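You operate a simulated robot arm through the tools that you are given. There is no shell and no other tool. Be economical: measure what you need, move in short steps, check, and stop when the job is done.

You are at the controls of a simulated robot arm. One attempt, no reset.

TASK
Mix a drink in the blue glass: cordial to the first line, then water to the second.
Fine: rest the stopper in the brass stand and fit it again; put decanter and jug back; spill nothing, knock no glass or china. Set down upright: decanter, yellow jug.

The check looks at the end state, three seconds after you hand in, the way a careful person would. Anything else that was tipped, shoved, dropped, spilled or broken makes it a failure. Lids that push on must go on centred and level and be pressed home; caps that screw on are set level and turned clockwise until they are tight.

THE ROBOT
A 6-joint arm with a two-finger parallel gripper, fixed in place. Base frame: the origin is at the foot of the arm, x ahead of it, y to its left, z up; the work surface is at about z = 1012. Readings come in mm, degrees, newtons and seconds.
With the tool pointing down near the work surface it reaches from about 460 to 880 mm from the base axis. Its first joint turns from -115.0 to 115.0 degrees. Payload 4.2 kg.
The TCP is the grasp point between the finger pads, 23 mm short of the fingertips. In the tool frame z runs along the fingers and y along their closing line. The gripper opens to 94 mm. The fingers are 38 mm wide and 10 mm thick; the gripper's body (54 by 96 mm) begins 39 mm behind the TCP.
Orientation is that of the tool frame in the base frame, as a unit quaternion [w, x, y, z]. With the fingers straight down and closing along the base's y, the tool's x points along the base's -x, its y along +y and its z along -z.

THE INTERFACE
- The arm moves only by the tool servo_tool. Its argument "rows" is one flat list of numbers, 7 for each row, row after row: the shift along the base's x, y, z in units of 20 mm (1.0 is 20 mm), then the turn, a rotation vector about the base's x, y, z in units of 5 degrees (1.0 is 5 degrees), then the closure in counts, from 0 (fully open) to 255 (shut). In form: [tx, ty, tz, ax, ay, az, grip, tx, ty, tz, ax, ay, az, grip, ...]. A call has 1 to 8 rows; each row shifts and turns the commanded pose from where the row before left it. A call with a number of a shift or a turn outside -1 to 1 is refused whole. Each row takes 0.2 s and may step no farther than 50 mm and 8.6 degrees from the row before; otherwise, or with a gripper value out of range, the whole call is refused. A pose out of reach is approached as far as the arm can. The call stops where the force on the tool passes 40 N (or 10 N more than at its start, if that is more) or the arm is blocked; 0.2 s more then pass. The fingers move at their own pace (about 108 mm/s each) and stop on an object; they squeeze with about 32 N. The grip force told is the motor's: it shows also when the fingers shut on nothing. Time passes only in rows, and 0.2 s behind the last, so rows that do not move let the fingers close. The reply holds the time, the measured pose of the TCP, the force on the tool along the base axes, the opening and the grip force, in the units named above and with some noise, with the torque about the TCP (base axes, N m) and any sound that the robot's microphone picked up.
- Cameras (640 x 400 px; columns grow to the right, rows downward): "scene" is fixed at [53.2, 497.8, 1765.7]; the picture's right is [-0.47, -0.88, 0.00], its down [-0.60, 0.32, -0.73] and it looks along [0.64, -0.34, -0.68] (base axes); focal length 337 px, centre (320, 200). "wrist" rides on the gripper at [86, 16, -75] in the tool frame; the picture's right is [-0.18, 0.98, 0.00], its down [-0.58, -0.11, -0.81] and it looks along [-0.79, -0.15, 0.59] (tool axes); focal length 243 px, centre (320, 200). There is no depth. A picture from a camera that has moved, and an enlarged one, comes with that camera's place and axes in the base frame and with its lens.
- capture(camera): a new picture of that camera. It takes no simulated time.
- slide_trunk(by): slides the trunk up (or, below 0, down) by that many mm; the arm rides with it, the base frame stays. It gives what a move gives, with no picture.
- enlarge(camera, box): a new picture of the part [left, top, right, bottom] of that camera's present view, enlarged. It takes no simulated time.
- job_done(): hands the job in; it is judged then, once.

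Work in short steps. Places have to be worked out from the pictures, the camera data and where the tool is seen: move nearer, look again, correct. Check each grasp and each placing, and mend what went wrong. You have 120 turns and 76 pictures in all, those below and enlarged ones among them. Open the gripper and draw the arm clear of the work before you hand the job in, unless the task says otherwise; then end with one line.

The tools are called as a command line: name --argument value ..., lists and objects as JSON in quotes. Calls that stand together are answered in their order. servo_tool: Moves the arm, as the interface text tells. Its arguments: {"type":"object","properties":{"rows":{"type":"array","items":{"type":"number"}}},"required":["rows"]} The other tools are called the same way: slide_trunk (by) slides the trunk up or down; capture (camera) takes a picture; enlarge (camera, box) takes an enlarged picture of a part of a camera's view; job_done () hands the job in.

At the start:

```text
time: 0.0
tcp_pos: [598.4, -74.8, 1424.8]
tool_rot: [0.0, 0.0, 1.0, -0.001]
force: [-0.2, 0.1, 0.1]
ft_torque: [0.0, -0.02, 0.02]
width: 94.2
grip_force: 0.0
trunk travel left (down, up): [-925.0, 65.0]
```

scene: 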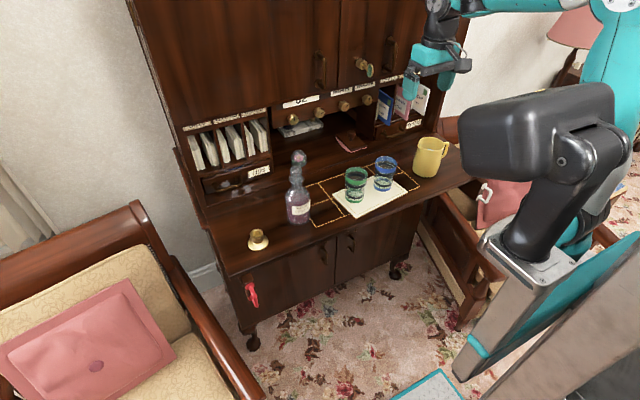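
wrist: 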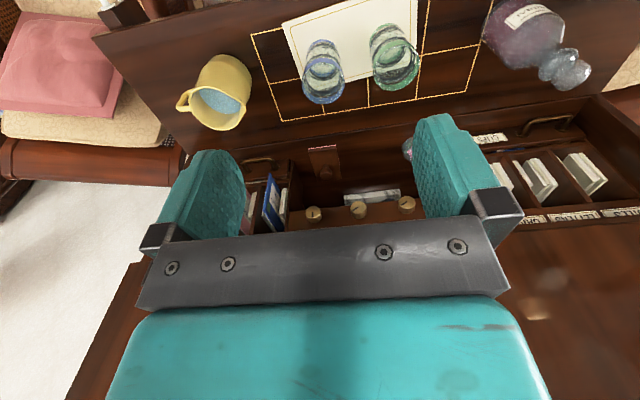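

I start with closer views of the work area to locate the objects.

enlarge --camera "scene" --box '[230, 130, 350, 260]'

enlarge --camera "scene" --box '[330, 120, 460, 220]'

enlarge --camera "wrist" --box '[160, 0, 640, 150]'

```text
3.08 times, centred on (290, 195) of scene
camera zoom: at [53.2, 497.8, 1765.7], right [-0.47, -0.88, 0.0], down [-0.6, 0.32, -0.73], along [0.64, -0.34, -0.68], focal length 1038 px, centre (412, 215)
```

zoom: 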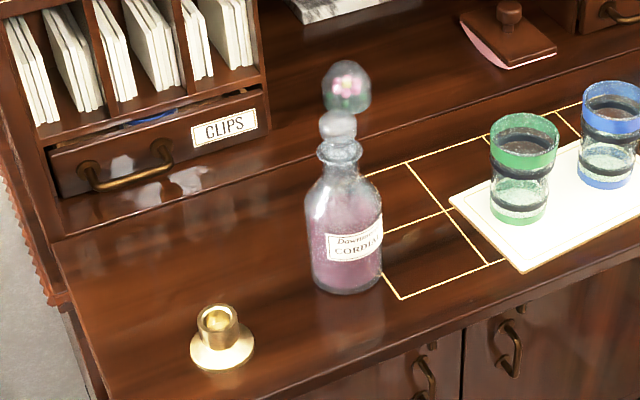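

```text
4.00 times, centred on (395, 170) of scene
camera zoom: at [53.2, 497.8, 1765.7], right [-0.47, -0.88, 0.0], down [-0.6, 0.32, -0.73], along [0.64, -0.34, -0.68], focal length 1349 px, centre (20, 320)
```

zoom: 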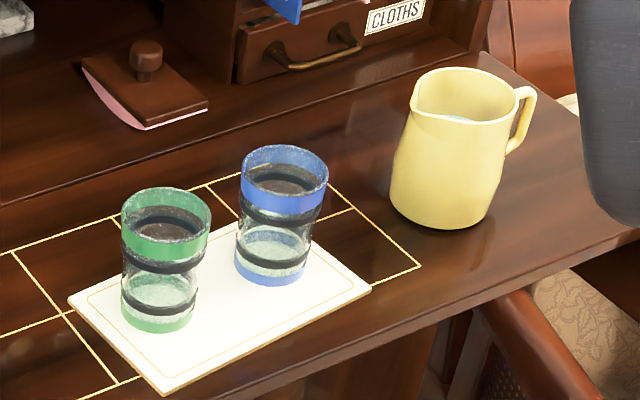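

```text
1.33 times, centred on (400, 75) of wrist
camera zoom: at [511.9, -58.4, 1498.5], right [0.18, 0.98, 0.0], down [0.58, -0.11, 0.81], along [0.79, -0.15, -0.59], focal length 324 px, centre (213, 367)
```

zoom: 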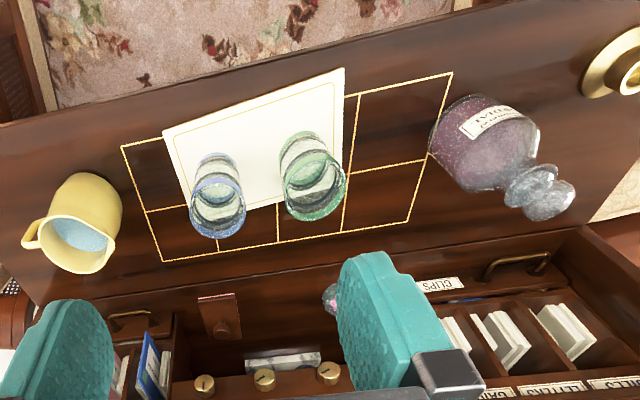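

Rough places from the scene: stand (689,360), decanter (722,216), green glass (712,19), blue glass (716,-96), jug (717,-284). I move toward the decanter from high up to look closer.

servo_tool --rows '[0, 1, 0, 0, 0, 0, 0, 0, 1, 0, 0, 0, 0, 0, 0, 1, 0, 0, 0, 0, 0, 0, 1, 0, 0, 0, 0, 0, 0, 1, 0, 0, 0, 0, 0, 0, 1, 0, 0, 0, 0, 0, 0, 1, 0, 0, 0, 0, 0, 0, 1, 0, 0, 0, 0, 0]'

servo_tool --rows '[0.3, 1, -0.4, 0, 0, 0, 0, 0.3, 1, -0.4, 0, 0, 0, 0, 0.3, 1, -0.4, 0, 0, 0, 0, 0.3, 1, -0.4, 0, 0, 0, 0, 0.3, 1, -0.4, 0, 0, 0, 0, 0.3, 1, -0.4, 0, 0, 0, 0, 0.3, 0.5, -0.4, 0, 0, 0, 0]'

capture --camera "wrist"

```text
time: 1.8
tcp_pos: [596.5, 84.6, 1424.5]
tool_rot: [0.0, 0.0, 1.0, 0.0]
force: [0.4, -0.6, 0.2]
ft_torque: [0.02, -0.01, -0.03]
width: 93.9
grip_force: 0.0
trunk travel left (down, up): [-925.0, 65.0]
```

```text
time: 3.4
tcp_pos: [639.4, 215.7, 1367.5]
tool_rot: [0.0, 0.0, 1.0, 0.0]
force: [0.1, 0.4, -0.3]
ft_torque: [0.04, -0.01, 0.0]
width: 94.3
grip_force: 0.0
trunk travel left (down, up): [-925.0, 65.0]
```

```text
70 pictures are left
camera wrist: at [553.3, 231.7, 1442.8], right [0.18, 0.98, 0.0], down [0.58, -0.11, 0.81], along [0.79, -0.15, -0.59], focal length 243 px, centre (320, 200)
```

wrist: 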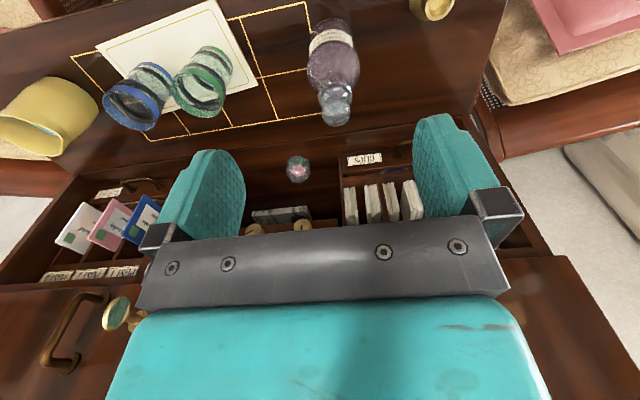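

The stopper ray meets about (710,221) at z≈1196. I go above it, fingertips about 30 mm clear, and look.

servo_tool --rows '[0.6, 0, -0.8, 0, 0, 0, 0, 0.6, 0, -0.8, 0, 0, 0, 0, 0.6, 0.1, -0.8, 0, 0, 0, 0, 0.6, 0.1, -0.8, 0, 0, 0, 0, 0.6, 0, -0.8, 0, 0, 0, 0, 0.4, 0, -0.6, 0, 0, 0, 0]'

capture --camera "wrist"

enlarge --camera "scene" --box '[230, 80, 390, 240]'

```text
time: 4.8
tcp_pos: [709.0, 217.6, 1275.8]
tool_rot: [0.0, 0.0, 1.0, 0.0]
force: [-0.1, 0.1, -0.8]
ft_torque: [-0.03, 0.01, -0.03]
width: 93.9
grip_force: 0.0
trunk travel left (down, up): [-925.0, 65.0]
```

```text
69 pictures are left
camera wrist: at [622.1, 235.3, 1351.0], right [0.18, 0.98, 0.0], down [0.58, -0.11, 0.81], along [0.79, -0.15, -0.59], focal length 243 px, centre (320, 200)
```

wrist: 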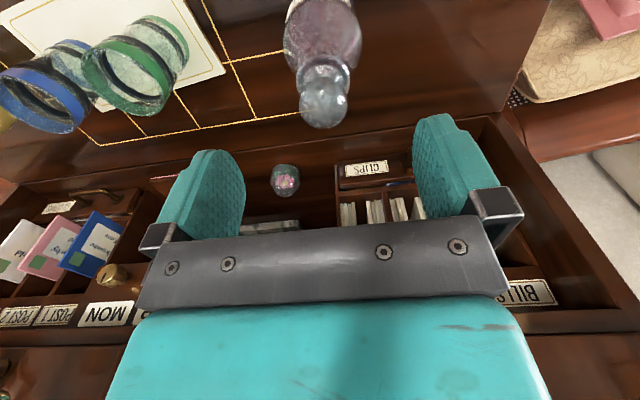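

```text
2.50 times, centred on (310, 160) of scene
camera zoom: at [53.2, 497.8, 1765.7], right [-0.47, -0.88, 0.0], down [-0.6, 0.32, -0.73], along [0.64, -0.34, -0.68], focal length 843 px, centre (345, 300)
```

zoom: 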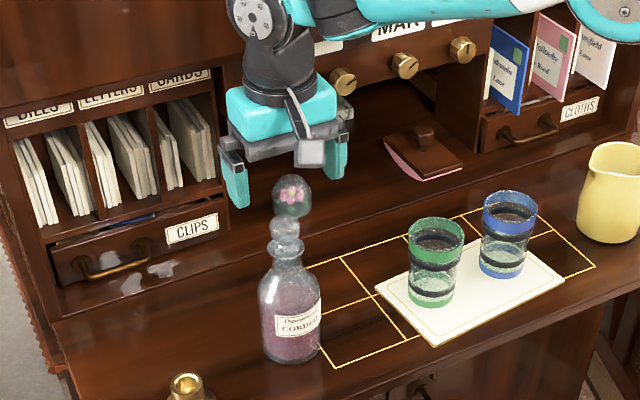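

Ball of the stopper at about (715,220,1197), ~33 mm across. I lower around it with open fingers and check centring.

servo_tool --rows '[0.3, 0.12, -0.6, 0, 0, 0, 0, 0, 0, -0.6, 0, 0, 0, 0, 0, 0, -0.6, 0, 0, 0, 0, 0, 0, -0.6, 0, 0, 0, 0, 0, 0, -0.6, 0, 0, 0, 0, 0, 0, -0.6, 0, 0, 0, 0]'

capture --camera "wrist"

enlarge --camera "scene" --box '[260, 120, 340, 170]'

```text
time: 6.2
tcp_pos: [714.8, 222.8, 1203.4]
tool_rot: [0.0, 0.0, 1.0, 0.0]
force: [-0.7, -0.4, -0.7]
ft_torque: [0.0, -0.01, -0.04]
width: 94.1
grip_force: 0.1
trunk travel left (down, up): [-925.0, 65.0]
```

```text
67 pictures are left
camera wrist: at [627.7, 238.6, 1278.3], right [0.18, 0.98, 0.0], down [0.58, -0.11, 0.81], along [0.79, -0.15, -0.59], focal length 243 px, centre (320, 200)
```

wrist: 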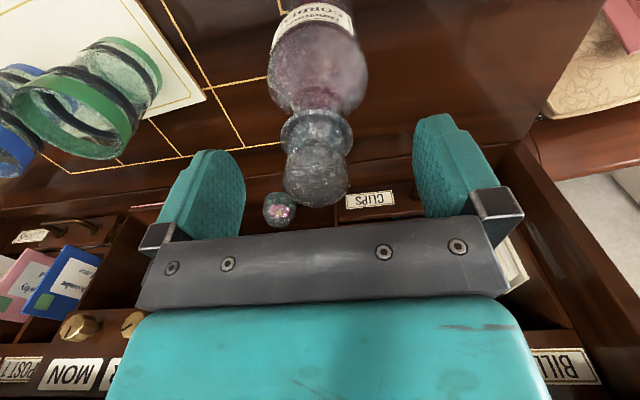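

```text
8.00 times, centred on (300, 145) of scene
camera zoom: at [53.2, 497.8, 1765.7], right [-0.47, -0.88, 0.0], down [-0.6, 0.32, -0.73], along [0.64, -0.34, -0.68], focal length 2698 px, centre (480, 640)
```

zoom: 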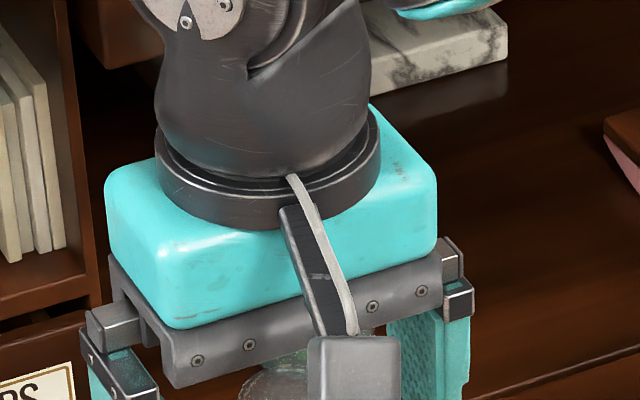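

The ball sits about 2–3 mm to -y of the TCP. I shift y, partly close and look at the gaps.

servo_tool --rows '[0, -0.12, -0.1, 0, 0, 0, 60, 0, 0, 0, 0, 0, 0, 110, 0, 0, 0, 0, 0, 0, 140, 0, 0, 0, 0, 0, 0, 140]'

enlarge --camera "wrist" --box '[220, 80, 420, 240]'

```text
time: 7.2
tcp_pos: [714.8, 219.4, 1201.6]
tool_rot: [0.0, 0.0, 1.0, 0.0]
force: [-0.3, 0.2, -0.3]
ft_torque: [-0.02, 0.03, 0.01]
width: 42.2
grip_force: 0.0
trunk travel left (down, up): [-925.0, 65.0]
```

```text
2.50 times, centred on (320, 160) of wrist
camera zoom: at [627.8, 236.0, 1276.5], right [0.18, 0.98, 0.0], down [0.58, -0.11, 0.81], along [0.79, -0.15, -0.59], focal length 606 px, centre (320, 300)
```

zoom: 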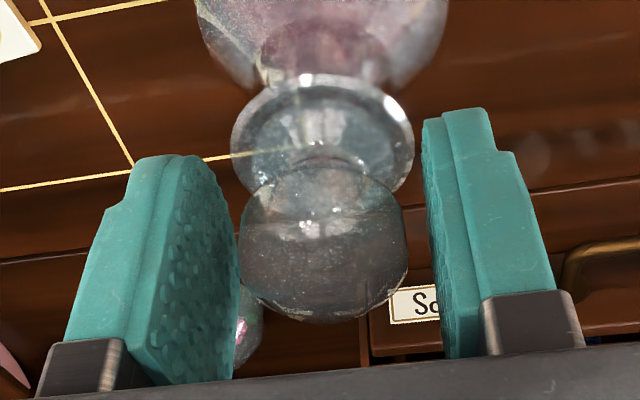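

The ball looks centred within about 1–2 mm, so I close and let it grip.

servo_tool --rows '[0, 0, 0, 0, 0, 0, 160, 0, 0, 0, 0, 0, 0, 175, 0, 0, 0, 0, 0, 0, 255, 0, 0, 0, 0, 0, 0, 255]'

```text
time: 8.2
tcp_pos: [714.3, 219.3, 1202.0]
tool_rot: [0.0, -0.001, 1.0, 0.0]
force: [0.2, -0.7, 1.2]
ft_torque: [0.01, -0.01, 0.02]
width: 32.6
grip_force: 32.0
trunk travel left (down, up): [-925.0, 65.0]
```

Gripped at 32.6 mm. I lift straight up gently, feeling for the stopper to come free.

servo_tool --rows '[0, 0, 0.25, 0, 0, 0, 255, 0, 0, 0.25, 0, 0, 0, 255, 0, 0, 0.5, 0, 0, 0, 255, 0, 0, 0.5, 0, 0, 0, 255, 0, 0, 0.8, 0, 0, 0, 255, 0, 0, 0.8, 0, 0, 0, 255]'

capture --camera "wrist"

enlarge --camera "scene" --box '[220, 100, 380, 260]'

```text
time: 9.6
tcp_pos: [715.4, 219.8, 1264.1]
tool_rot: [0.0, 0.0, 1.0, 0.0]
force: [0.3, 0.0, 0.0]
ft_torque: [0.01, 0.02, 0.02]
width: 0.1
grip_force: 32.0
trunk travel left (down, up): [-925.0, 65.0]
```

```text
64 pictures are left
camera wrist: at [628.3, 235.8, 1339.1], right [0.18, 0.98, 0.0], down [0.58, -0.11, 0.81], along [0.79, -0.15, -0.59], focal length 243 px, centre (320, 200)
```

wrist: 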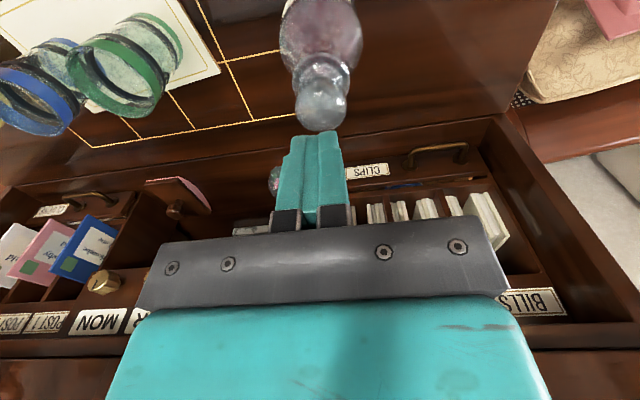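

```text
2.50 times, centred on (300, 180) of scene
camera zoom: at [53.2, 497.8, 1765.7], right [-0.47, -0.88, 0.0], down [-0.6, 0.32, -0.73], along [0.64, -0.34, -0.68], focal length 843 px, centre (370, 250)
```

zoom: 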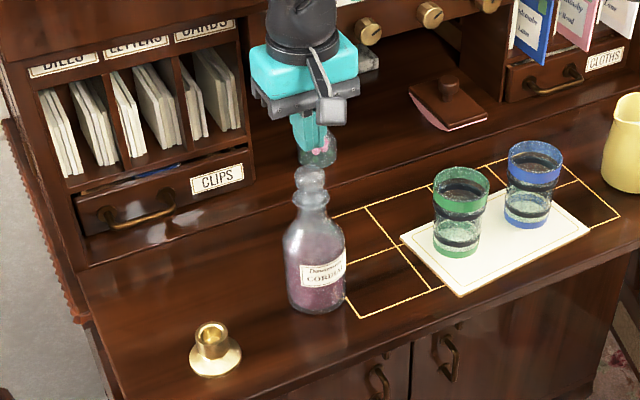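

The fingers slipped off; the stopper is still seated and the decanter has not moved. I reopen, go lower on the ball, grip again and break the seal with a twist.

servo_tool --rows '[0, 0, 0, 0, 0, 0, 110, 0, 0, 0, 0, 0, 0, 110, 0, 0, -0.9, 0, 0, 0, 110, 0, 0, -0.9, 0, 0, 0, 110, 0, 0, -0.9, 0, 0, 0, 110, 0, 0, -0.75, 0, 0, 0, 110]'

enlarge --camera "wrist" --box '[220, 80, 420, 240]'

```text
time: 11.0
tcp_pos: [715.1, 219.4, 1193.9]
tool_rot: [-0.001, 0.0, 1.0, 0.0]
force: [0.0, 0.7, 1.3]
ft_torque: [0.0, -0.03, 0.0]
width: 53.5
grip_force: 0.0
trunk travel left (down, up): [-925.0, 65.0]
```

```text
2.50 times, centred on (320, 160) of wrist
camera zoom: at [628.1, 235.7, 1269.6], right [0.18, 0.98, 0.0], down [0.58, -0.11, 0.81], along [0.79, -0.15, -0.59], focal length 606 px, centre (320, 300)
```

zoom: 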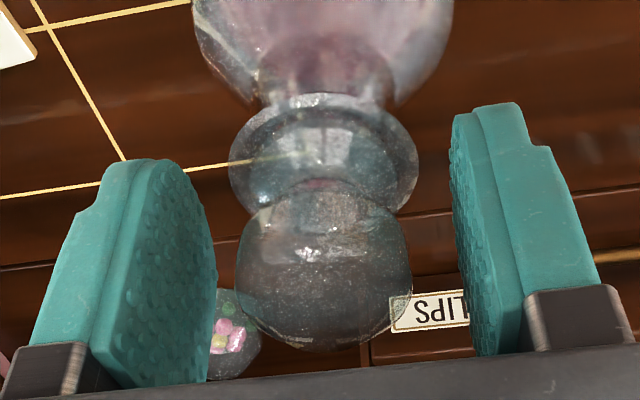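

Pads now straddle the ball fully. I raise 2 mm so tips clear the lip, grip, and twist while watching for slip.

servo_tool --rows '[0, 0, 0.1, 0, 0, 0, 140, 0, 0, 0, 0, 0, 0, 165, 0, 0, 0, 0, 0, 0, 255, 0, 0, 0, 0, 0, 0, 255, 0, 0, 0, 0, 0, 0.6, 255, 0, 0, 0, 0, 0, 0.6, 255, 0, 0, 0, 0, 0, 0.6, 255]'

```text
time: 12.6
tcp_pos: [715.3, 217.8, 1197.1]
tool_rot: [0.0, -0.078, 0.997, 0.0]
force: [-0.3, 0.2, -0.6]
ft_torque: [0.0, 0.01, -0.04]
width: 32.9
grip_force: 32.5
trunk travel left (down, up): [-925.0, 65.0]
```

Twisted 9° with no residual torque. Now a very small lift, while turning back, to read the pull force.

servo_tool --rows '[0, 0, 0.05, 0, 0, -0.6, 255, 0, 0, 0.05, 0, 0, -0.6, 255, 0, 0, 0.05, 0, 0, -0.6, 255, 0, 0, 0.05, 0, 0, 0.6, 255, 0, 0, 0.05, 0, 0, 0.6, 255]'

```text
time: 13.8
tcp_pos: [715.4, 219.1, 1201.4]
tool_rot: [0.0, -0.053, 0.999, -0.001]
force: [0.1, 0.4, -0.8]
ft_torque: [-0.02, 0.0, -0.02]
width: 32.4
grip_force: 31.6
trunk travel left (down, up): [-925.0, 65.0]
```

servo_tool --rows '[0, 0, 0.1, 0, 0, 0, 255, 0, 0, 0.1, 0, 0, 0, 255, 0, 0, 0.1, 0, 0, 0, 255]'

enlarge --camera "wrist" --box '[220, 80, 420, 240]'

```text
time: 14.6
tcp_pos: [714.6, 220.1, 1207.2]
tool_rot: [0.0, -0.051, 0.999, 0.0]
force: [-0.4, 0.4, -1.0]
ft_torque: [-0.03, 0.01, -0.04]
width: 32.4
grip_force: 31.7
trunk travel left (down, up): [-925.0, 65.0]
```

```text
2.50 times, centred on (320, 160) of wrist
camera zoom: at [626.6, 226.4, 1282.5], right [0.08, 1.0, 0.0], down [0.59, -0.05, 0.81], along [0.8, -0.06, -0.59], focal length 606 px, centre (320, 300)
```

zoom: 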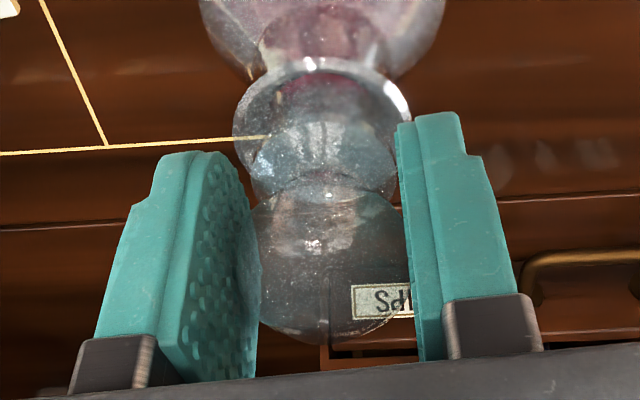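

The stopper is out of its seat and moving with the gripper. I lift it clear of the neck, undoing the 6° turn.

servo_tool --rows '[0, 0, 0.3, 0, 0, 0, 255, 0, 0, 0.5, 0, 0, 0, 255, 0, 0, 0.8, 0, 0, 0, 255, 0, 0, 1, 0, 0, 0, 255, 0, 0, 1, 0, 0, -0.6, 255, 0, 0, 0.6, 0, 0, -0.6, 255]'

capture --camera "wrist"

enlarge --camera "scene" --box '[220, 80, 380, 260]'

```text
time: 16.0
tcp_pos: [714.2, 219.2, 1291.3]
tool_rot: [0.001, 0.0, 1.0, 0.001]
force: [0.5, -0.5, -1.1]
ft_torque: [-0.01, 0.03, -0.02]
width: 32.8
grip_force: 31.6
trunk travel left (down, up): [-925.0, 65.0]
```

```text
60 pictures are left
camera wrist: at [628.0, 236.0, 1366.7], right [0.18, 0.98, 0.0], down [0.58, -0.11, 0.81], along [0.79, -0.15, -0.59], focal length 243 px, centre (320, 200)
```

wrist: 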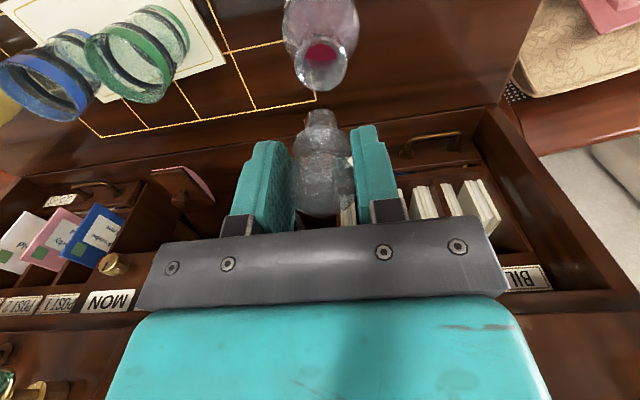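

```text
2.22 times, centred on (300, 170) of scene
camera zoom: at [53.2, 497.8, 1765.7], right [-0.47, -0.88, 0.0], down [-0.6, 0.32, -0.73], along [0.64, -0.34, -0.68], focal length 750 px, centre (364, 267)
```

zoom: 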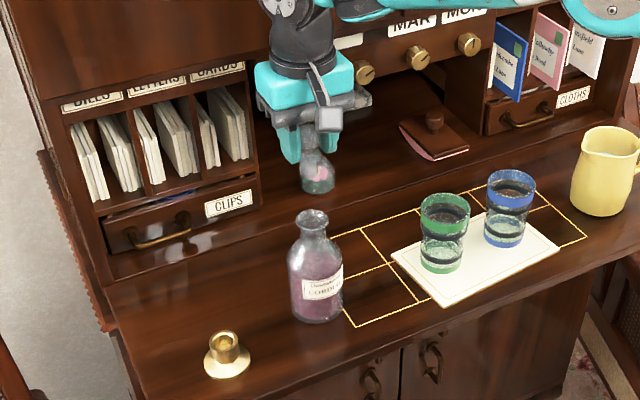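

The stopper is held well; the decanter axis is confirmed at about (715,220), mouth z≈1168. I move toward the stand, staying short of it in x to see it.

servo_tool --rows '[-0.5, 0.9, 0, 0, 0, 0, 255, -0.5, 0.9, 0, 0, 0, 0, 255, -0.5, 0.9, 0, 0, 0, 0, 255, -0.5, 0.9, -0.2, 0, 0, 0, 255, -0.5, 0.9, -0.2, 0, 0, 0, 255, -0.5, 0.9, -0.3, 0, 0, 0, 255, -0.5, 0.9, -0.4, 0, 0, 0, 255, -0.2, 0.75, -0.4, 0, 0, 0, 255]'

capture --camera "wrist"

enlarge --camera "scene" --box '[220, 100, 320, 260]'

```text
time: 17.8
tcp_pos: [641.2, 360.4, 1260.8]
tool_rot: [0.001, 0.0, 1.0, 0.0]
force: [0.3, -0.1, -1.3]
ft_torque: [-0.01, 0.01, 0.02]
width: 32.5
grip_force: 31.9
trunk travel left (down, up): [-925.0, 65.0]
```

```text
58 pictures are left
camera wrist: at [554.1, 376.9, 1336.4], right [0.18, 0.98, 0.0], down [0.58, -0.11, 0.81], along [0.79, -0.15, -0.59], focal length 243 px, centre (320, 200)
```

wrist: 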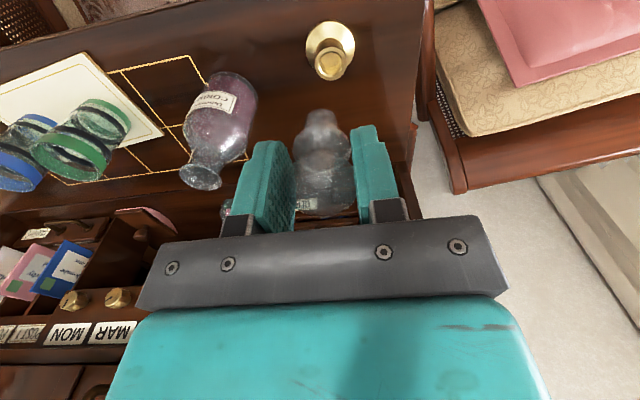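

```text
2.50 times, centred on (270, 180) of scene
camera zoom: at [53.2, 497.8, 1765.7], right [-0.47, -0.88, 0.0], down [-0.6, 0.32, -0.73], along [0.64, -0.34, -0.68], focal length 843 px, centre (445, 250)
```

zoom: 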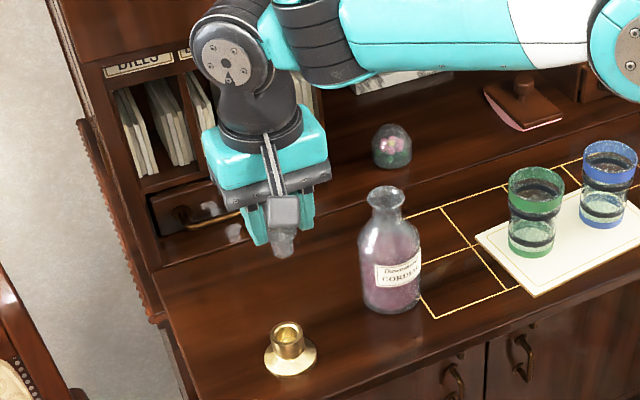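

Stand: base at about (682,363), rim z≈1060. I descend to just short above it for a precise look at plug against cup.

servo_tool --rows '[0.4, 0, -0.8, 0, 0, 0, 255, 0.4, 0.1, -0.8, 0, 0, 0, 255, 0.4, 0, -0.8, 0, 0, 0, 255, 0.4, 0, -0.8, 0, 0, 0, 255, 0.3, 0, -0.8, 0, 0, 0, 255, 0, 0, -0.8, 0, 0, 0, 255]'

enlarge --camera "wrist" --box '[220, 40, 420, 240]'

enlarge --camera "scene" --box '[220, 180, 310, 260]'

```text
time: 19.2
tcp_pos: [677.8, 361.9, 1165.2]
tool_rot: [0.0, 0.0, 1.0, -0.001]
force: [0.0, 0.1, -0.3]
ft_torque: [0.01, 0.01, 0.0]
width: 32.7
grip_force: 31.6
trunk travel left (down, up): [-925.0, 65.0]
```

```text
2.00 times, centred on (320, 140) of wrist
camera zoom: at [591.9, 378.6, 1239.8], right [0.18, 0.98, 0.0], down [0.58, -0.11, 0.81], along [0.79, -0.15, -0.59], focal length 485 px, centre (320, 320)
```

zoom: 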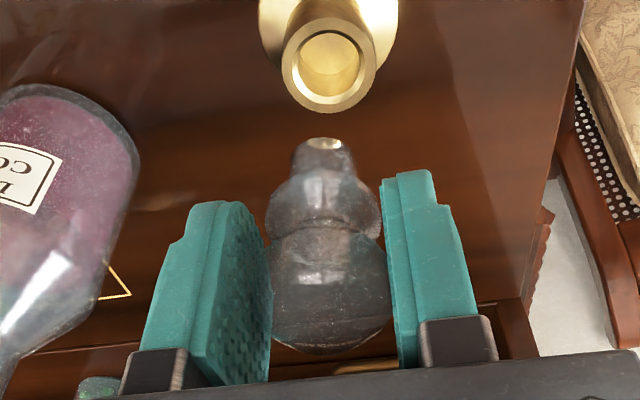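

```text
5.00 times, centred on (265, 220) of scene
camera zoom: at [53.2, 497.8, 1765.7], right [-0.47, -0.88, 0.0], down [-0.6, 0.32, -0.73], along [0.64, -0.34, -0.68], focal length 1686 px, centre (595, 100)
```

zoom: 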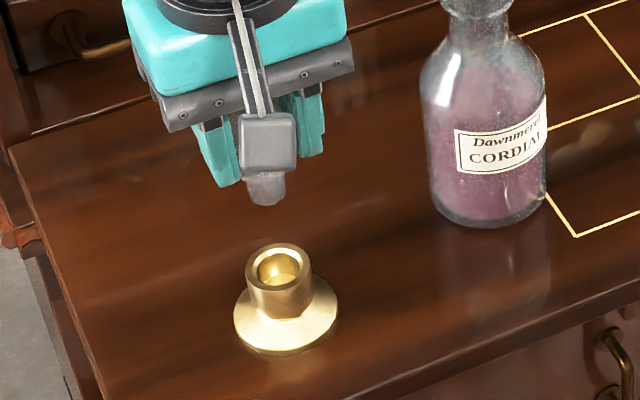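

Rim estimate (679,364,~1058), plug tip about 54 mm below the TCP. I shift slightly and go down so the tip is ~20 mm above the rim.

servo_tool --rows '[0.06, 0.1, -0.5, 0, 0, 0, 255, 0, 0, -0.5, 0, 0, 0, 255, 0, 0, -0.5, 0, 0, 0, 255]'

enlarge --camera "wrist" --box '[240, 60, 400, 220]'

enlarge --camera "scene" --box '[230, 200, 290, 255]'

```text
time: 20.0
tcp_pos: [679.9, 364.7, 1137.2]
tool_rot: [0.0, 0.0, 1.0, -0.001]
force: [1.2, 0.2, -0.9]
ft_torque: [-0.01, 0.01, -0.01]
width: 32.6
grip_force: 32.1
trunk travel left (down, up): [-925.0, 65.0]
```

```text
2.50 times, centred on (320, 140) of wrist
camera zoom: at [593.0, 380.6, 1210.5], right [0.18, 0.98, 0.0], down [0.58, -0.11, 0.81], along [0.79, -0.15, -0.59], focal length 606 px, centre (320, 350)
```

zoom: 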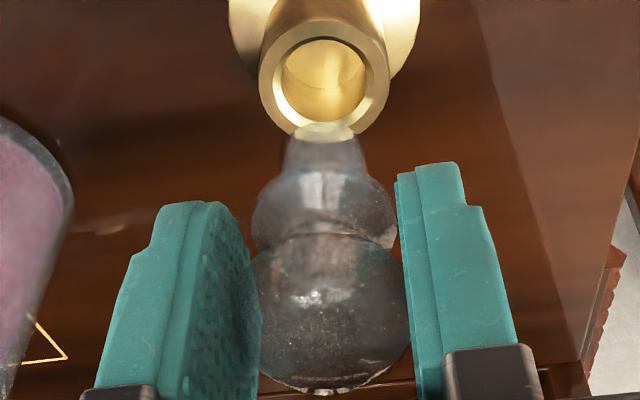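

```text
7.27 times, centred on (260, 228) of scene
camera zoom: at [53.2, 497.8, 1765.7], right [-0.47, -0.88, 0.0], down [-0.6, 0.32, -0.73], along [0.64, -0.34, -0.68], focal length 2453 px, centre (756, 0)
```

zoom: 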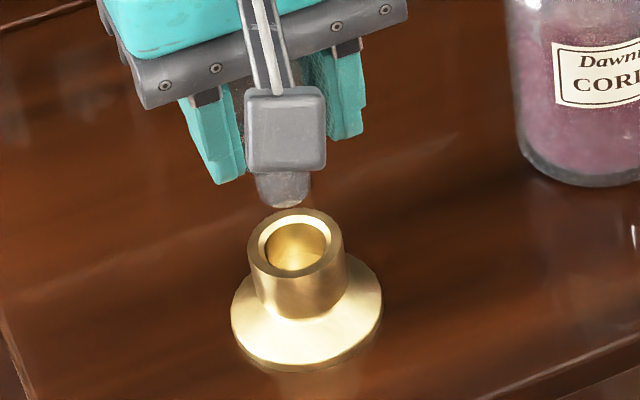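

Lateral y is aligned; x is uncertain by a few mm. I go down another ~14 mm for a direct comparison.

servo_tool --rows '[0.05, 0, -0.35, 0, 0, 0, 255, 0, 0, -0.35, 0, 0, 0, 255]'

enlarge --camera "wrist" --box '[270, 80, 370, 180]'

enlarge --camera "scene" --box '[240, 210, 290, 255]'

```text
time: 20.6
tcp_pos: [680.8, 363.5, 1121.6]
tool_rot: [0.0, 0.0, 1.0, 0.0]
force: [0.8, 0.3, -0.8]
ft_torque: [0.01, -0.02, 0.01]
width: 32.8
grip_force: 31.9
trunk travel left (down, up): [-925.0, 65.0]
```

```text
4.00 times, centred on (320, 130) of wrist
camera zoom: at [594.1, 380.4, 1196.6], right [0.18, 0.98, 0.0], down [0.58, -0.11, 0.81], along [0.79, -0.15, -0.59], focal length 970 px, centre (320, 480)
```

zoom: 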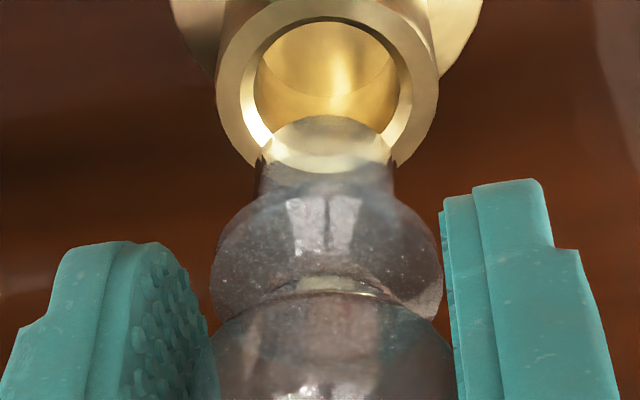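

```text
8.89 times, centred on (265, 232) of scene
camera zoom: at [53.2, 497.8, 1765.7], right [-0.47, -0.88, 0.0], down [-0.6, 0.32, -0.73], along [0.64, -0.34, -0.68], focal length 2998 px, centre (809, -89)
```

zoom: 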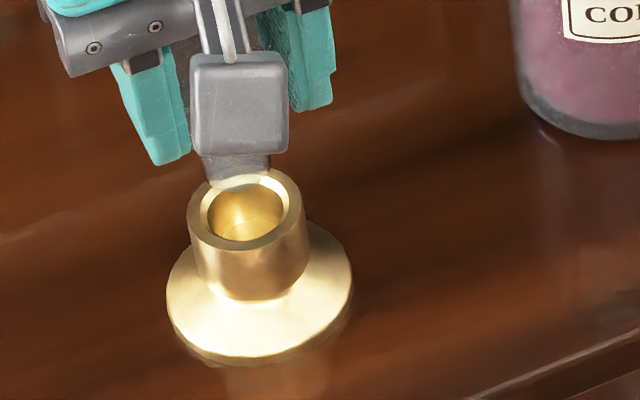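

Both views agree: y aligned, x within 1–2 mm. I nudge +1 mm x and lower in small steps watching force.

servo_tool --rows '[0.05, 0, -0.3, 0, 0, 0, 255, 0, 0, -0.25, 0, 0, 0, 255, 0, 0, -0.2, 0, 0, 0, 255, 0, 0, -0.2, 0, 0, 0, 255]'

enlarge --camera "wrist" --box '[260, 80, 380, 200]'

```text
time: 21.6
tcp_pos: [681.2, 363.5, 1102.7]
tool_rot: [0.001, 0.001, 1.0, 0.001]
force: [-2.5, -0.8, 2.2]
ft_torque: [-0.01, 0.09, -0.01]
width: 32.7
grip_force: 32.2
trunk travel left (down, up): [-925.0, 65.0]
```

```text
3.33 times, centred on (320, 140) of wrist
camera zoom: at [594.8, 380.3, 1177.8], right [0.18, 0.98, 0.0], down [0.58, -0.11, 0.81], along [0.79, -0.15, -0.59], focal length 809 px, centre (320, 400)
```

zoom: 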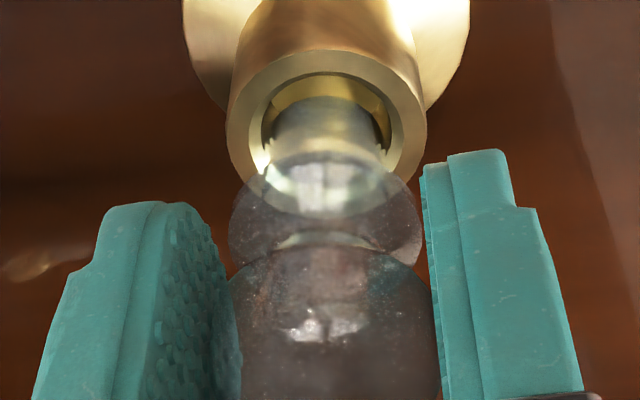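

The plug is inside the cup but touching the +x wall (force −x, gap on −x side). I shift −2 mm x and continue down.

servo_tool --rows '[-0.1, 0, 0, 0, 0, 0, 255, 0, 0, -0.15, 0, 0, 0, 255, 0, 0, -0.15, 0, 0, 0, 255]'

```text
time: 22.4
tcp_pos: [678.9, 364.5, 1096.2]
tool_rot: [0.0, -0.001, 1.0, -0.001]
force: [0.5, -0.1, -0.4]
ft_torque: [0.0, 0.01, 0.02]
width: 32.7
grip_force: 32.1
trunk travel left (down, up): [-925.0, 65.0]
```

Forces vanished, so it is sliding in freely. I continue in 2–3 mm steps until the collar rests.

servo_tool --rows '[0, 0, -0.15, 0, 0, 0, 255, 0, 0, -0.15, 0, 0, 0, 255]'

enlarge --camera "wrist" --box '[260, 80, 380, 200]'

```text
time: 23.0
tcp_pos: [679.6, 364.0, 1092.0]
tool_rot: [0.0, 0.0, 1.0, 0.0]
force: [0.5, -0.5, -2.1]
ft_torque: [-0.02, 0.03, 0.01]
width: 32.5
grip_force: 32.0
trunk travel left (down, up): [-925.0, 65.0]
```

```text
3.33 times, centred on (320, 140) of wrist
camera zoom: at [593.2, 380.6, 1165.9], right [0.18, 0.98, 0.0], down [0.58, -0.11, 0.81], along [0.79, -0.15, -0.59], focal length 809 px, centre (320, 400)
```

zoom: 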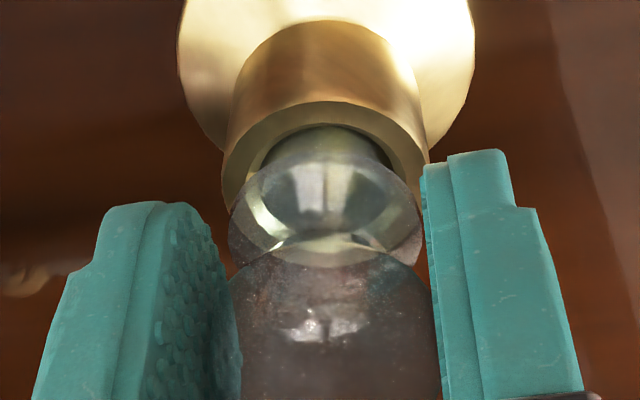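

servo_tool --rows '[0, 0, -0.15, 0, 0, 0, 255, 0, 0, -0.15, 0, 0, 0, 255]'

servo_tool --rows '[0, 0, -0.12, 0, 0, 0, 255]'

```text
time: 23.6
tcp_pos: [679.6, 364.1, 1086.6]
tool_rot: [0.0, 0.0, 1.0, 0.001]
force: [-1.1, -1.9, 8.4]
ft_torque: [-0.08, 0.0, -0.01]
width: 32.8
grip_force: 31.9
trunk travel left (down, up): [-925.0, 65.0]
```

```text
time: 24.0
tcp_pos: [679.8, 364.6, 1085.8]
tool_rot: [0.002, 0.001, 1.0, 0.001]
force: [-1.0, -3.9, 22.4]
ft_torque: [-0.19, -0.05, -0.1]
width: 33.0
grip_force: 31.9
trunk travel left (down, up): [-925.0, 65.0]
```

The stopper is seated (22 N up). I back off the press and inspect before releasing.

servo_tool --rows '[0, 0, 0.11, 0, 0, 0, 255]'

enlarge --camera "wrist" --box '[260, 80, 380, 200]'

```text
time: 24.4
tcp_pos: [679.9, 365.1, 1084.9]
tool_rot: [0.001, 0.0, 1.0, 0.0]
force: [5.4, 2.4, 14.4]
ft_torque: [0.11, -0.32, 0.04]
width: 32.8
grip_force: 32.2
trunk travel left (down, up): [-925.0, 65.0]
```

```text
3.33 times, centred on (320, 140) of wrist
camera zoom: at [593.2, 380.7, 1159.7], right [0.18, 0.98, 0.0], down [0.58, -0.11, 0.81], along [0.79, -0.15, -0.59], focal length 809 px, centre (320, 400)
```

zoom: 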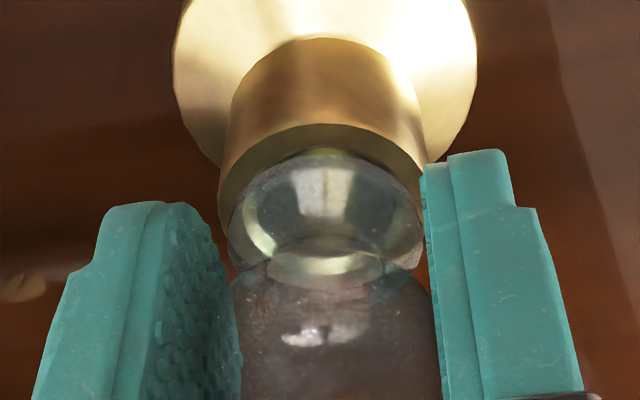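

Collar is down at the rim, upright. I release and open partly.

servo_tool --rows '[0, 0, 0.05, 0, 0, 0, 220, 0, 0, 0, 0, 0, 0, 150, 0, 0, 0, 0, 0, 0, 110, 0, 0, 0, 0, 0, 0, 110]'

capture --camera "wrist"

```text
time: 25.4
tcp_pos: [678.7, 364.1, 1084.2]
tool_rot: [-0.001, 0.0, 1.0, 0.0]
force: [0.1, 0.4, -0.5]
ft_torque: [0.02, 0.02, -0.02]
width: 53.4
grip_force: 0.1
trunk travel left (down, up): [-925.0, 65.0]
```

```text
47 pictures are left
camera wrist: at [593.0, 380.7, 1159.9], right [0.18, 0.98, 0.0], down [0.58, -0.11, 0.81], along [0.79, -0.15, -0.59], focal length 243 px, centre (320, 200)
```

wrist: 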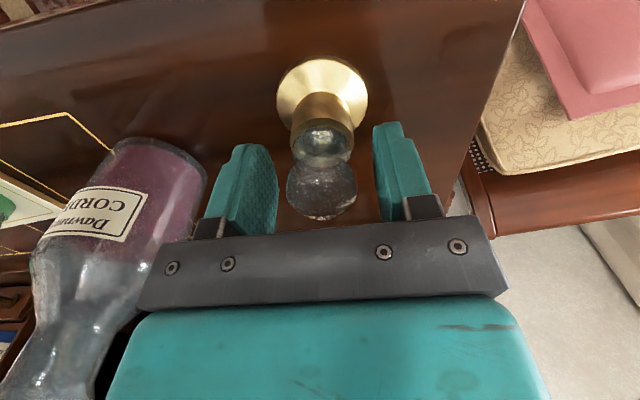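

The stopper stands well in the brass stand. I lift clear straight up, then move back toward the decanter side at height.

servo_tool --rows '[0, 0, 0.5, 0, 0, 0, 60, 0, 0, 1, 0, 0, 0, 0, 0, 0, 1, 0, 0, 0, 0, 0, 0, 1, 0, 0, 0, 0, 0, 0, 1, 0, 0, 0, 0, 0, 0, 1, 0, 0, 0, 0, 0, 0, 1, 0, 0, 0, 0, 0, 0, 1, 0, 0, 0, 0]'

servo_tool --rows '[-0.3, -0.5, 1, 0, 0, 0, 0, -0.3, -0.5, 1, 0.5, 0, -0.5, 0, -0.3, -1, 1, 0.9, 0, -0.9, 0, -0.3, -1, 1, 1, 0, -1, 0, -0.3, -1, 0, 1, 0, -1, 0, -0.3, -1, 0, 1, 0, -1, 0, -0.3, -1, 0, 1, 0, -1, 0, -0.3, -1, 0, 1, 0, -1, 0]'

servo_tool --rows '[0, -1, 0, 1, 0, -1, 0, 0, 0, 0, 1, 0, -1, 0, 0, 0, 0, 1, 0, -1, 0, 0, 0, 0, 1, 0, -1, 0, 0, 0, 0, 1, 0, -1, 0]'

```text
time: 27.2
tcp_pos: [681.1, 365.3, 1235.3]
tool_rot: [0.001, 0.0, 1.0, -0.001]
force: [0.7, -0.5, -0.7]
ft_torque: [0.0, -0.02, 0.02]
width: 93.9
grip_force: 0.0
trunk travel left (down, up): [-925.0, 65.0]
```

```text
time: 29.0
tcp_pos: [631.4, 223.1, 1315.3]
tool_rot: [0.0, 0.273, 0.922, 0.273]
force: [-0.6, 0.5, -1.0]
ft_torque: [-0.03, 0.02, -0.01]
width: 94.2
grip_force: 0.0
trunk travel left (down, up): [-925.0, 65.0]
```

```text
time: 30.2
tcp_pos: [631.6, 205.2, 1316.6]
tool_rot: [0.0, 0.459, 0.761, 0.458]
force: [-0.4, -0.1, -0.5]
ft_torque: [-0.01, 0.0, 0.01]
width: 94.0
grip_force: 0.0
trunk travel left (down, up): [-925.0, 65.0]
```

Rotation is tracking (81° of 180°). I continue.

servo_tool --rows '[0, 0, 0, 1, 0, -1, 0, 0, 0, 0, 1, 0, -1, 0, 0, 0, 0, 1, 0, -1, 0, 0, 0, 0, 1, 0, -1, 0, 0, 0, 0, 1, 0, -1, 0, 0, 0, 0, 1, 0, -1, 0, 0, 0, 0, 1, 0, -1, 0]'

servo_tool --rows '[0, 0, 0, 1, 0, -1, 0, 0, 0, 0, 1, 0, -1, 0, 0, 0, 0, 1, 0, -1, 0, 0, 0, 0, 1, 0, -1, 0, 0, 0, 0, 1, 0, -1, 0, 0, 0, 0, 1, 0, -1, 0, 0, 0, 0, 1, 0, -1, 0]'

```text
time: 31.8
tcp_pos: [630.9, 204.8, 1315.8]
tool_rot: [0.0, 0.641, 0.422, 0.641]
force: [-0.1, -0.5, 0.9]
ft_torque: [0.02, 0.0, 0.01]
width: 94.1
grip_force: 0.1
trunk travel left (down, up): [-925.0, 65.0]
```

```text
time: 33.4
tcp_pos: [771.8, -87.8, 1359.5]
tool_rot: [-0.012, 0.705, 0.018, 0.709]
force: [-0.1, 0.6, 0.0]
ft_torque: [0.01, 0.0, -0.01]
width: 93.8
grip_force: 0.1
out of reach, approached as far as the arm can: row 1, 2, 3, 4, 5, 6, 7
trunk travel left (down, up): [-925.0, 65.0]
```

The arm could not hold position at that orientation and drifted to (772,-88,1360), clear of everything by force. I look at the scene before deciding.

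capture --camera "scene"

```text
46 pictures are left
```

scene: 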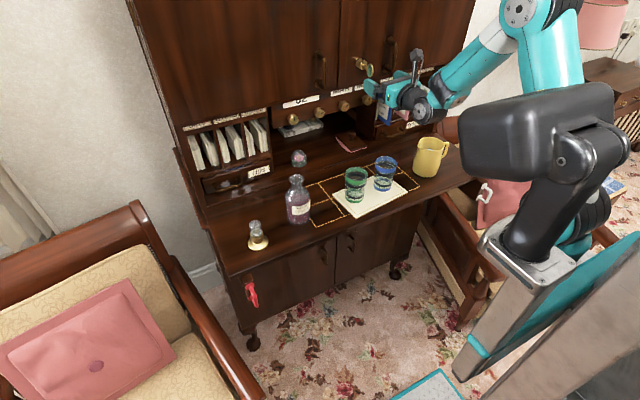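

First a null row to see how the arm behaves toward its commanded pose now.

servo_tool --rows '[0, 0, 0, 0, 0, 0, 0]'

```text
time: 33.8
tcp_pos: [771.0, -87.8, 1359.2]
tool_rot: [-0.011, 0.705, 0.019, 0.709]
force: [-1.2, 0.0, -0.3]
ft_torque: [-0.01, -0.01, 0.02]
width: 94.2
grip_force: 0.1
trunk travel left (down, up): [-925.0, 65.0]
```

It is now holding here with a valid pose. I back away from the cabinet in −x and see whether it follows.

servo_tool --rows '[-1, 0, 0, 0, 0, 0, 0, -1, 0, 0, 0, 0, 0, 0, -1, 0, 0, 0, 0, 0, 0]'

```text
time: 34.6
tcp_pos: [710.6, -102.4, 1357.1]
tool_rot: [0.0, 0.707, 0.004, 0.707]
force: [0.7, 0.4, -0.3]
ft_torque: [0.02, 0.01, 0.0]
width: 94.1
grip_force: 0.1
out of reach, approached as far as the arm can: row 1
trunk travel left (down, up): [-925.0, 65.0]
```

Follows well. I continue back and toward +y at height.

servo_tool --rows '[-1, 0, 0, 0, 0, 0, 0, -1, 0, 0, 0, 0, 0, 0, -1, 0, 0, 0, 0, 0, 0, -1, 0, 0, 0, 0, 0, 0, 0, 1, 0, 0, 0, 0, 0, 0, 1, 0, 0, 0, 0, 0, 0, 1, 0, 0, 0, 0, 0]'

```text
time: 36.2
tcp_pos: [666.9, -97.4, 1360.8]
tool_rot: [0.001, 0.707, 0.002, 0.707]
force: [0.0, -0.3, 0.1]
ft_torque: [-0.03, -0.01, 0.0]
width: 94.1
grip_force: 0.0
out of reach, approached as far as the arm can: row 3, 4, 5, 6, 7
trunk travel left (down, up): [-925.0, 65.0]
```

servo_tool --rows '[1, 0, 0, 0, 0, 0, 0, 0, 1, 0, 0, 0, 0, 0, 0, 1, 0, 0, 0, 0, 0, 0, 1, 0, 0, 0, 0, 0, 0, 1, 0, 0, 0, 0, 0, 0, 1, 0, 0, 0, 0, 0, 0, 1, 0, 0, 0, 0, 0]'

```text
time: 37.8
tcp_pos: [683.3, -35.8, 1345.7]
tool_rot: [-0.019, 0.707, 0.026, 0.706]
force: [-0.3, -0.1, 0.1]
ft_torque: [0.02, -0.04, 0.02]
width: 94.1
grip_force: 0.1
out of reach, approached as far as the arm can: row 2, 3, 4, 5, 6
trunk travel left (down, up): [-925.0, 65.0]
```

Reach limits here depend on height, it seems. I descend a bit (still far above the glasses, tops ≈1115) and test y travel.

servo_tool --rows '[0, 0, -1, 0, 0, 0, 0, 0, 0, -1, 0, 0, 0, 0, 0, 0, -1, 0, 0, 0, 0, 0, 0, -1, 0, 0, 0, 0, 0, 0, -1, 0, 0, 0, 0, 0, 1, 0, 0, 0, 0, 0, 0, 1, 0, 0, 0, 0, 0, 0, 1, 0, 0, 0, 0, 0]'

```text
time: 39.6
tcp_pos: [684.2, 25.6, 1245.6]
tool_rot: [-0.02, 0.707, 0.029, 0.707]
force: [-0.4, 0.6, 0.5]
ft_torque: [-0.04, 0.01, 0.01]
width: 94.1
grip_force: 0.1
trunk travel left (down, up): [-925.0, 65.0]
```

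Lower works. I go on to y≈200 at this height (above decanter mouth 1168) and then try pulling back in x.

servo_tool --rows '[-0.5, 1, 0, 0, 0, 0, 0, -0.5, 1, 0, 0, 0, 0, 0, -0.5, 1, 0, 0, 0, 0, 0, -0.5, 1, 0, 0, 0, 0, 0, -0.5, 1, 0, 0, 0, 0, 0, -0.5, 1, 0, 0, 0, 0, 0, -0.5, 1, 0, 0, 0, 0, 0, -0.5, 1, 0, 0, 0, 0, 0]'

```text
time: 41.4
tcp_pos: [651.7, 133.7, 1256.0]
tool_rot: [-0.021, 0.707, 0.029, 0.706]
force: [-0.2, 0.0, -0.1]
ft_torque: [-0.03, 0.04, 0.01]
width: 94.0
grip_force: 0.0
out of reach, approached as far as the arm can: row 5, 6, 7, 8
trunk travel left (down, up): [-925.0, 65.0]
```

I shift −y for clearance, descend, then test back in x and +y at grasp height.

servo_tool --rows '[0, -1, 0, 0, 0, 0, 0, 0, -0.5, -1, 0, 0, 0, 0, 0, 0, -1, 0, 0, 0, 0, 0, 0, -1, 0, 0, 0, 0, -0.5, 0, -1, 0, 0, 0, 0, -0.5, 0, -1, 0, 0, 0, 0, -0.5, 0, -1, 0, 0, 0, 0, -0.5, 0, -0.5, 0, 0, 0, 0]'

```text
time: 43.2
tcp_pos: [653.7, 89.0, 1135.2]
tool_rot: [-0.022, 0.708, 0.031, 0.705]
force: [-0.1, 0.1, 0.5]
ft_torque: [0.01, 0.0, 0.01]
width: 94.3
grip_force: 0.0
out of reach, approached as far as the arm can: row 5, 6, 7, 8
trunk travel left (down, up): [-925.0, 65.0]
```

The limit is the wrist's minimum radius (~460), so I should approach the decanter radially (azimuth 17°). I yaw toward it while moving to radius ~670.

servo_tool --rows '[0, 0.7, -0.3, 0, 0, 0.5, 0, 0, 0.7, -0.3, 0, 0, 0.5, 0, 0, 0.8, -0.3, 0, 0, 0.5, 0, -0.1, 0.8, -0.3, 0, 0, 0.5, 0, -0.1, 0.8, -0.3, 0, 0, 0.5, 0, -0.2, 0.8, -0.3, 0, 0, 0.1, 0, -0.3, 0.8, -0.3, 0, 0, 0, 0]'

capture --camera "wrist"

```text
time: 44.8
tcp_pos: [640.8, 197.4, 1093.1]
tool_rot: [-0.099, 0.699, 0.109, 0.7]
force: [-0.1, 0.2, -0.1]
ft_torque: [-0.02, 0.01, -0.01]
width: 94.1
grip_force: 0.0
trunk travel left (down, up): [-925.0, 65.0]
```

```text
45 pictures are left
camera wrist: at [574.1, 161.5, 1179.9], right [0.29, -0.94, -0.17], down [-0.8, -0.14, -0.58], along [0.53, 0.3, -0.79], focal length 243 px, centre (320, 200)
```

wrist: 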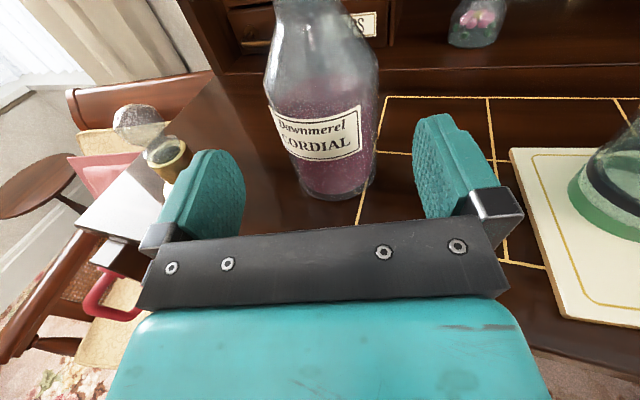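

Decanter is centred between the open fingers (offset ≤1 mm). I drop to z≈1068 and then advance ~69 mm along the tool axis.

servo_tool --rows '[0, 0, -0.6, 0, 0, 0, 0, 0, 0, -0.6, 0, 0, 0, 0, 0.66, 0.2, 0, 0, 0, 0, 0, 0.66, 0.2, 0, 0, 0, 0, 0, 0.66, 0.2, 0, 0, 0, 0, 0]'

capture --camera "wrist"

```text
time: 46.0
tcp_pos: [681.8, 210.3, 1068.8]
tool_rot: [-0.099, 0.699, 0.108, 0.7]
force: [0.4, -0.1, 0.6]
ft_torque: [0.03, 0.0, -0.01]
width: 93.7
grip_force: 0.0
trunk travel left (down, up): [-925.0, 65.0]
```

```text
44 pictures are left
camera wrist: at [613.8, 174.4, 1155.7], right [0.29, -0.94, -0.17], down [-0.8, -0.14, -0.58], along [0.52, 0.3, -0.79], focal length 243 px, centre (320, 200)
```

wrist: 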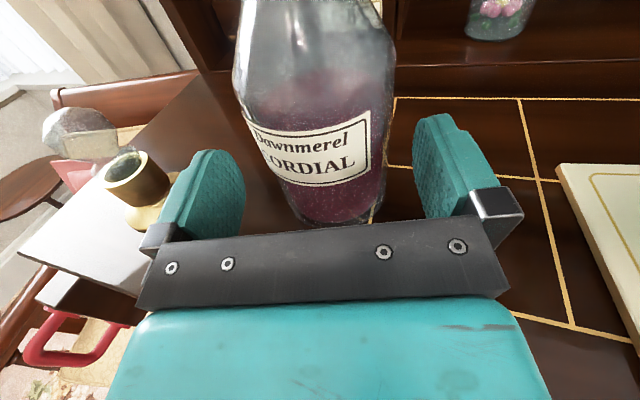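

Still centred; body ~70 mm wide. I advance the remaining ~28 mm.

servo_tool --rows '[0.66, 0.2, 0, 0, 0, 0, 0, 0.66, 0.2, 0, 0, 0, 0, 0, 0, 0, 0, 0, 0, 0, 30, 0, 0, 0, 0, 0, 0, 50]'

capture --camera "wrist"

```text
time: 47.0
tcp_pos: [692.9, 208.2, 1069.4]
tool_rot: [-0.1, 0.698, 0.11, 0.701]
force: [-0.3, 2.3, -0.5]
ft_torque: [0.05, -0.05, 0.06]
width: 76.4
grip_force: 1.3
out of reach, approached as far as the arm can: row 1, 2
trunk travel left (down, up): [-925.0, 65.0]
```

```text
43 pictures are left
camera wrist: at [625.3, 172.3, 1156.4], right [0.29, -0.94, -0.17], down [-0.8, -0.14, -0.58], along [0.53, 0.31, -0.79], focal length 243 px, centre (320, 200)
```

wrist: 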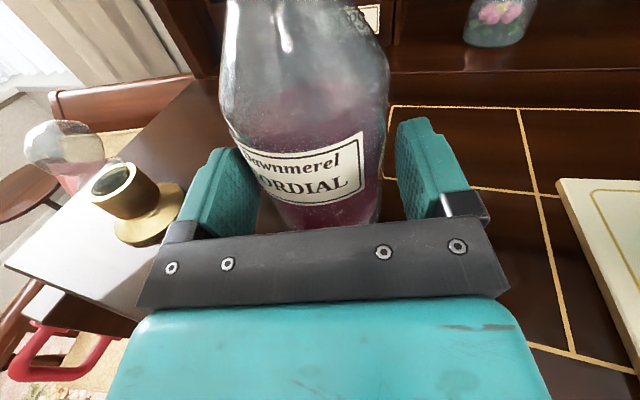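

The arm hit a reach limit and drifted sideways ~5 mm; the left finger just touches. I open and back out along the axis.

servo_tool --rows '[0, 0, 0, 0, 0, 0, 0, 0, 0, 0, 0, 0, 0, 0, -0.5, 0, 0, 0, 0, 0, 0, -0.66, -0.1, 0, 0, 0, 0, 0, -0.66, -0.2, 0, 0, 0, 0, 0]'

```text
time: 48.2
tcp_pos: [655.4, 201.5, 1069.8]
tool_rot: [-0.101, 0.699, 0.109, 0.699]
force: [0.1, 0.5, -0.2]
ft_torque: [0.0, -0.02, -0.02]
width: 94.0
grip_force: 0.1
trunk travel left (down, up): [-925.0, 65.0]
```

Now I raise the arm 120 mm and slide the trunk down the same amount to gain outward reach.

servo_tool --rows '[0, 0, 1, 0, 0, 0, 0, 0, 0, 1, 0, 0, 0, 0, 0, 0, 1, 0, 0, 0, 0, 0, 0, 1, 0, 0, 0, 0, 0, 0, 1, 0, 0, 0, 0, 0, 0, 1, 0, 0, 0, 0]'

slide_trunk --by -120

```text
time: 49.6
tcp_pos: [656.3, 202.8, 1189.9]
tool_rot: [-0.099, 0.699, 0.108, 0.699]
force: [0.3, -0.3, 1.2]
ft_torque: [-0.02, 0.0, 0.02]
width: 93.9
grip_force: 0.2
trunk travel left (down, up): [-925.0, 65.0]
```

```text
time: 51.1
tcp_pos: [655.2, 201.2, 1069.5]
tool_rot: [-0.1, 0.699, 0.107, 0.7]
force: [-0.5, -0.4, -0.5]
ft_torque: [0.01, 0.04, 0.0]
width: 93.9
grip_force: 0.0
trunk travel left (down, up): [-805.0, 185.0]
```

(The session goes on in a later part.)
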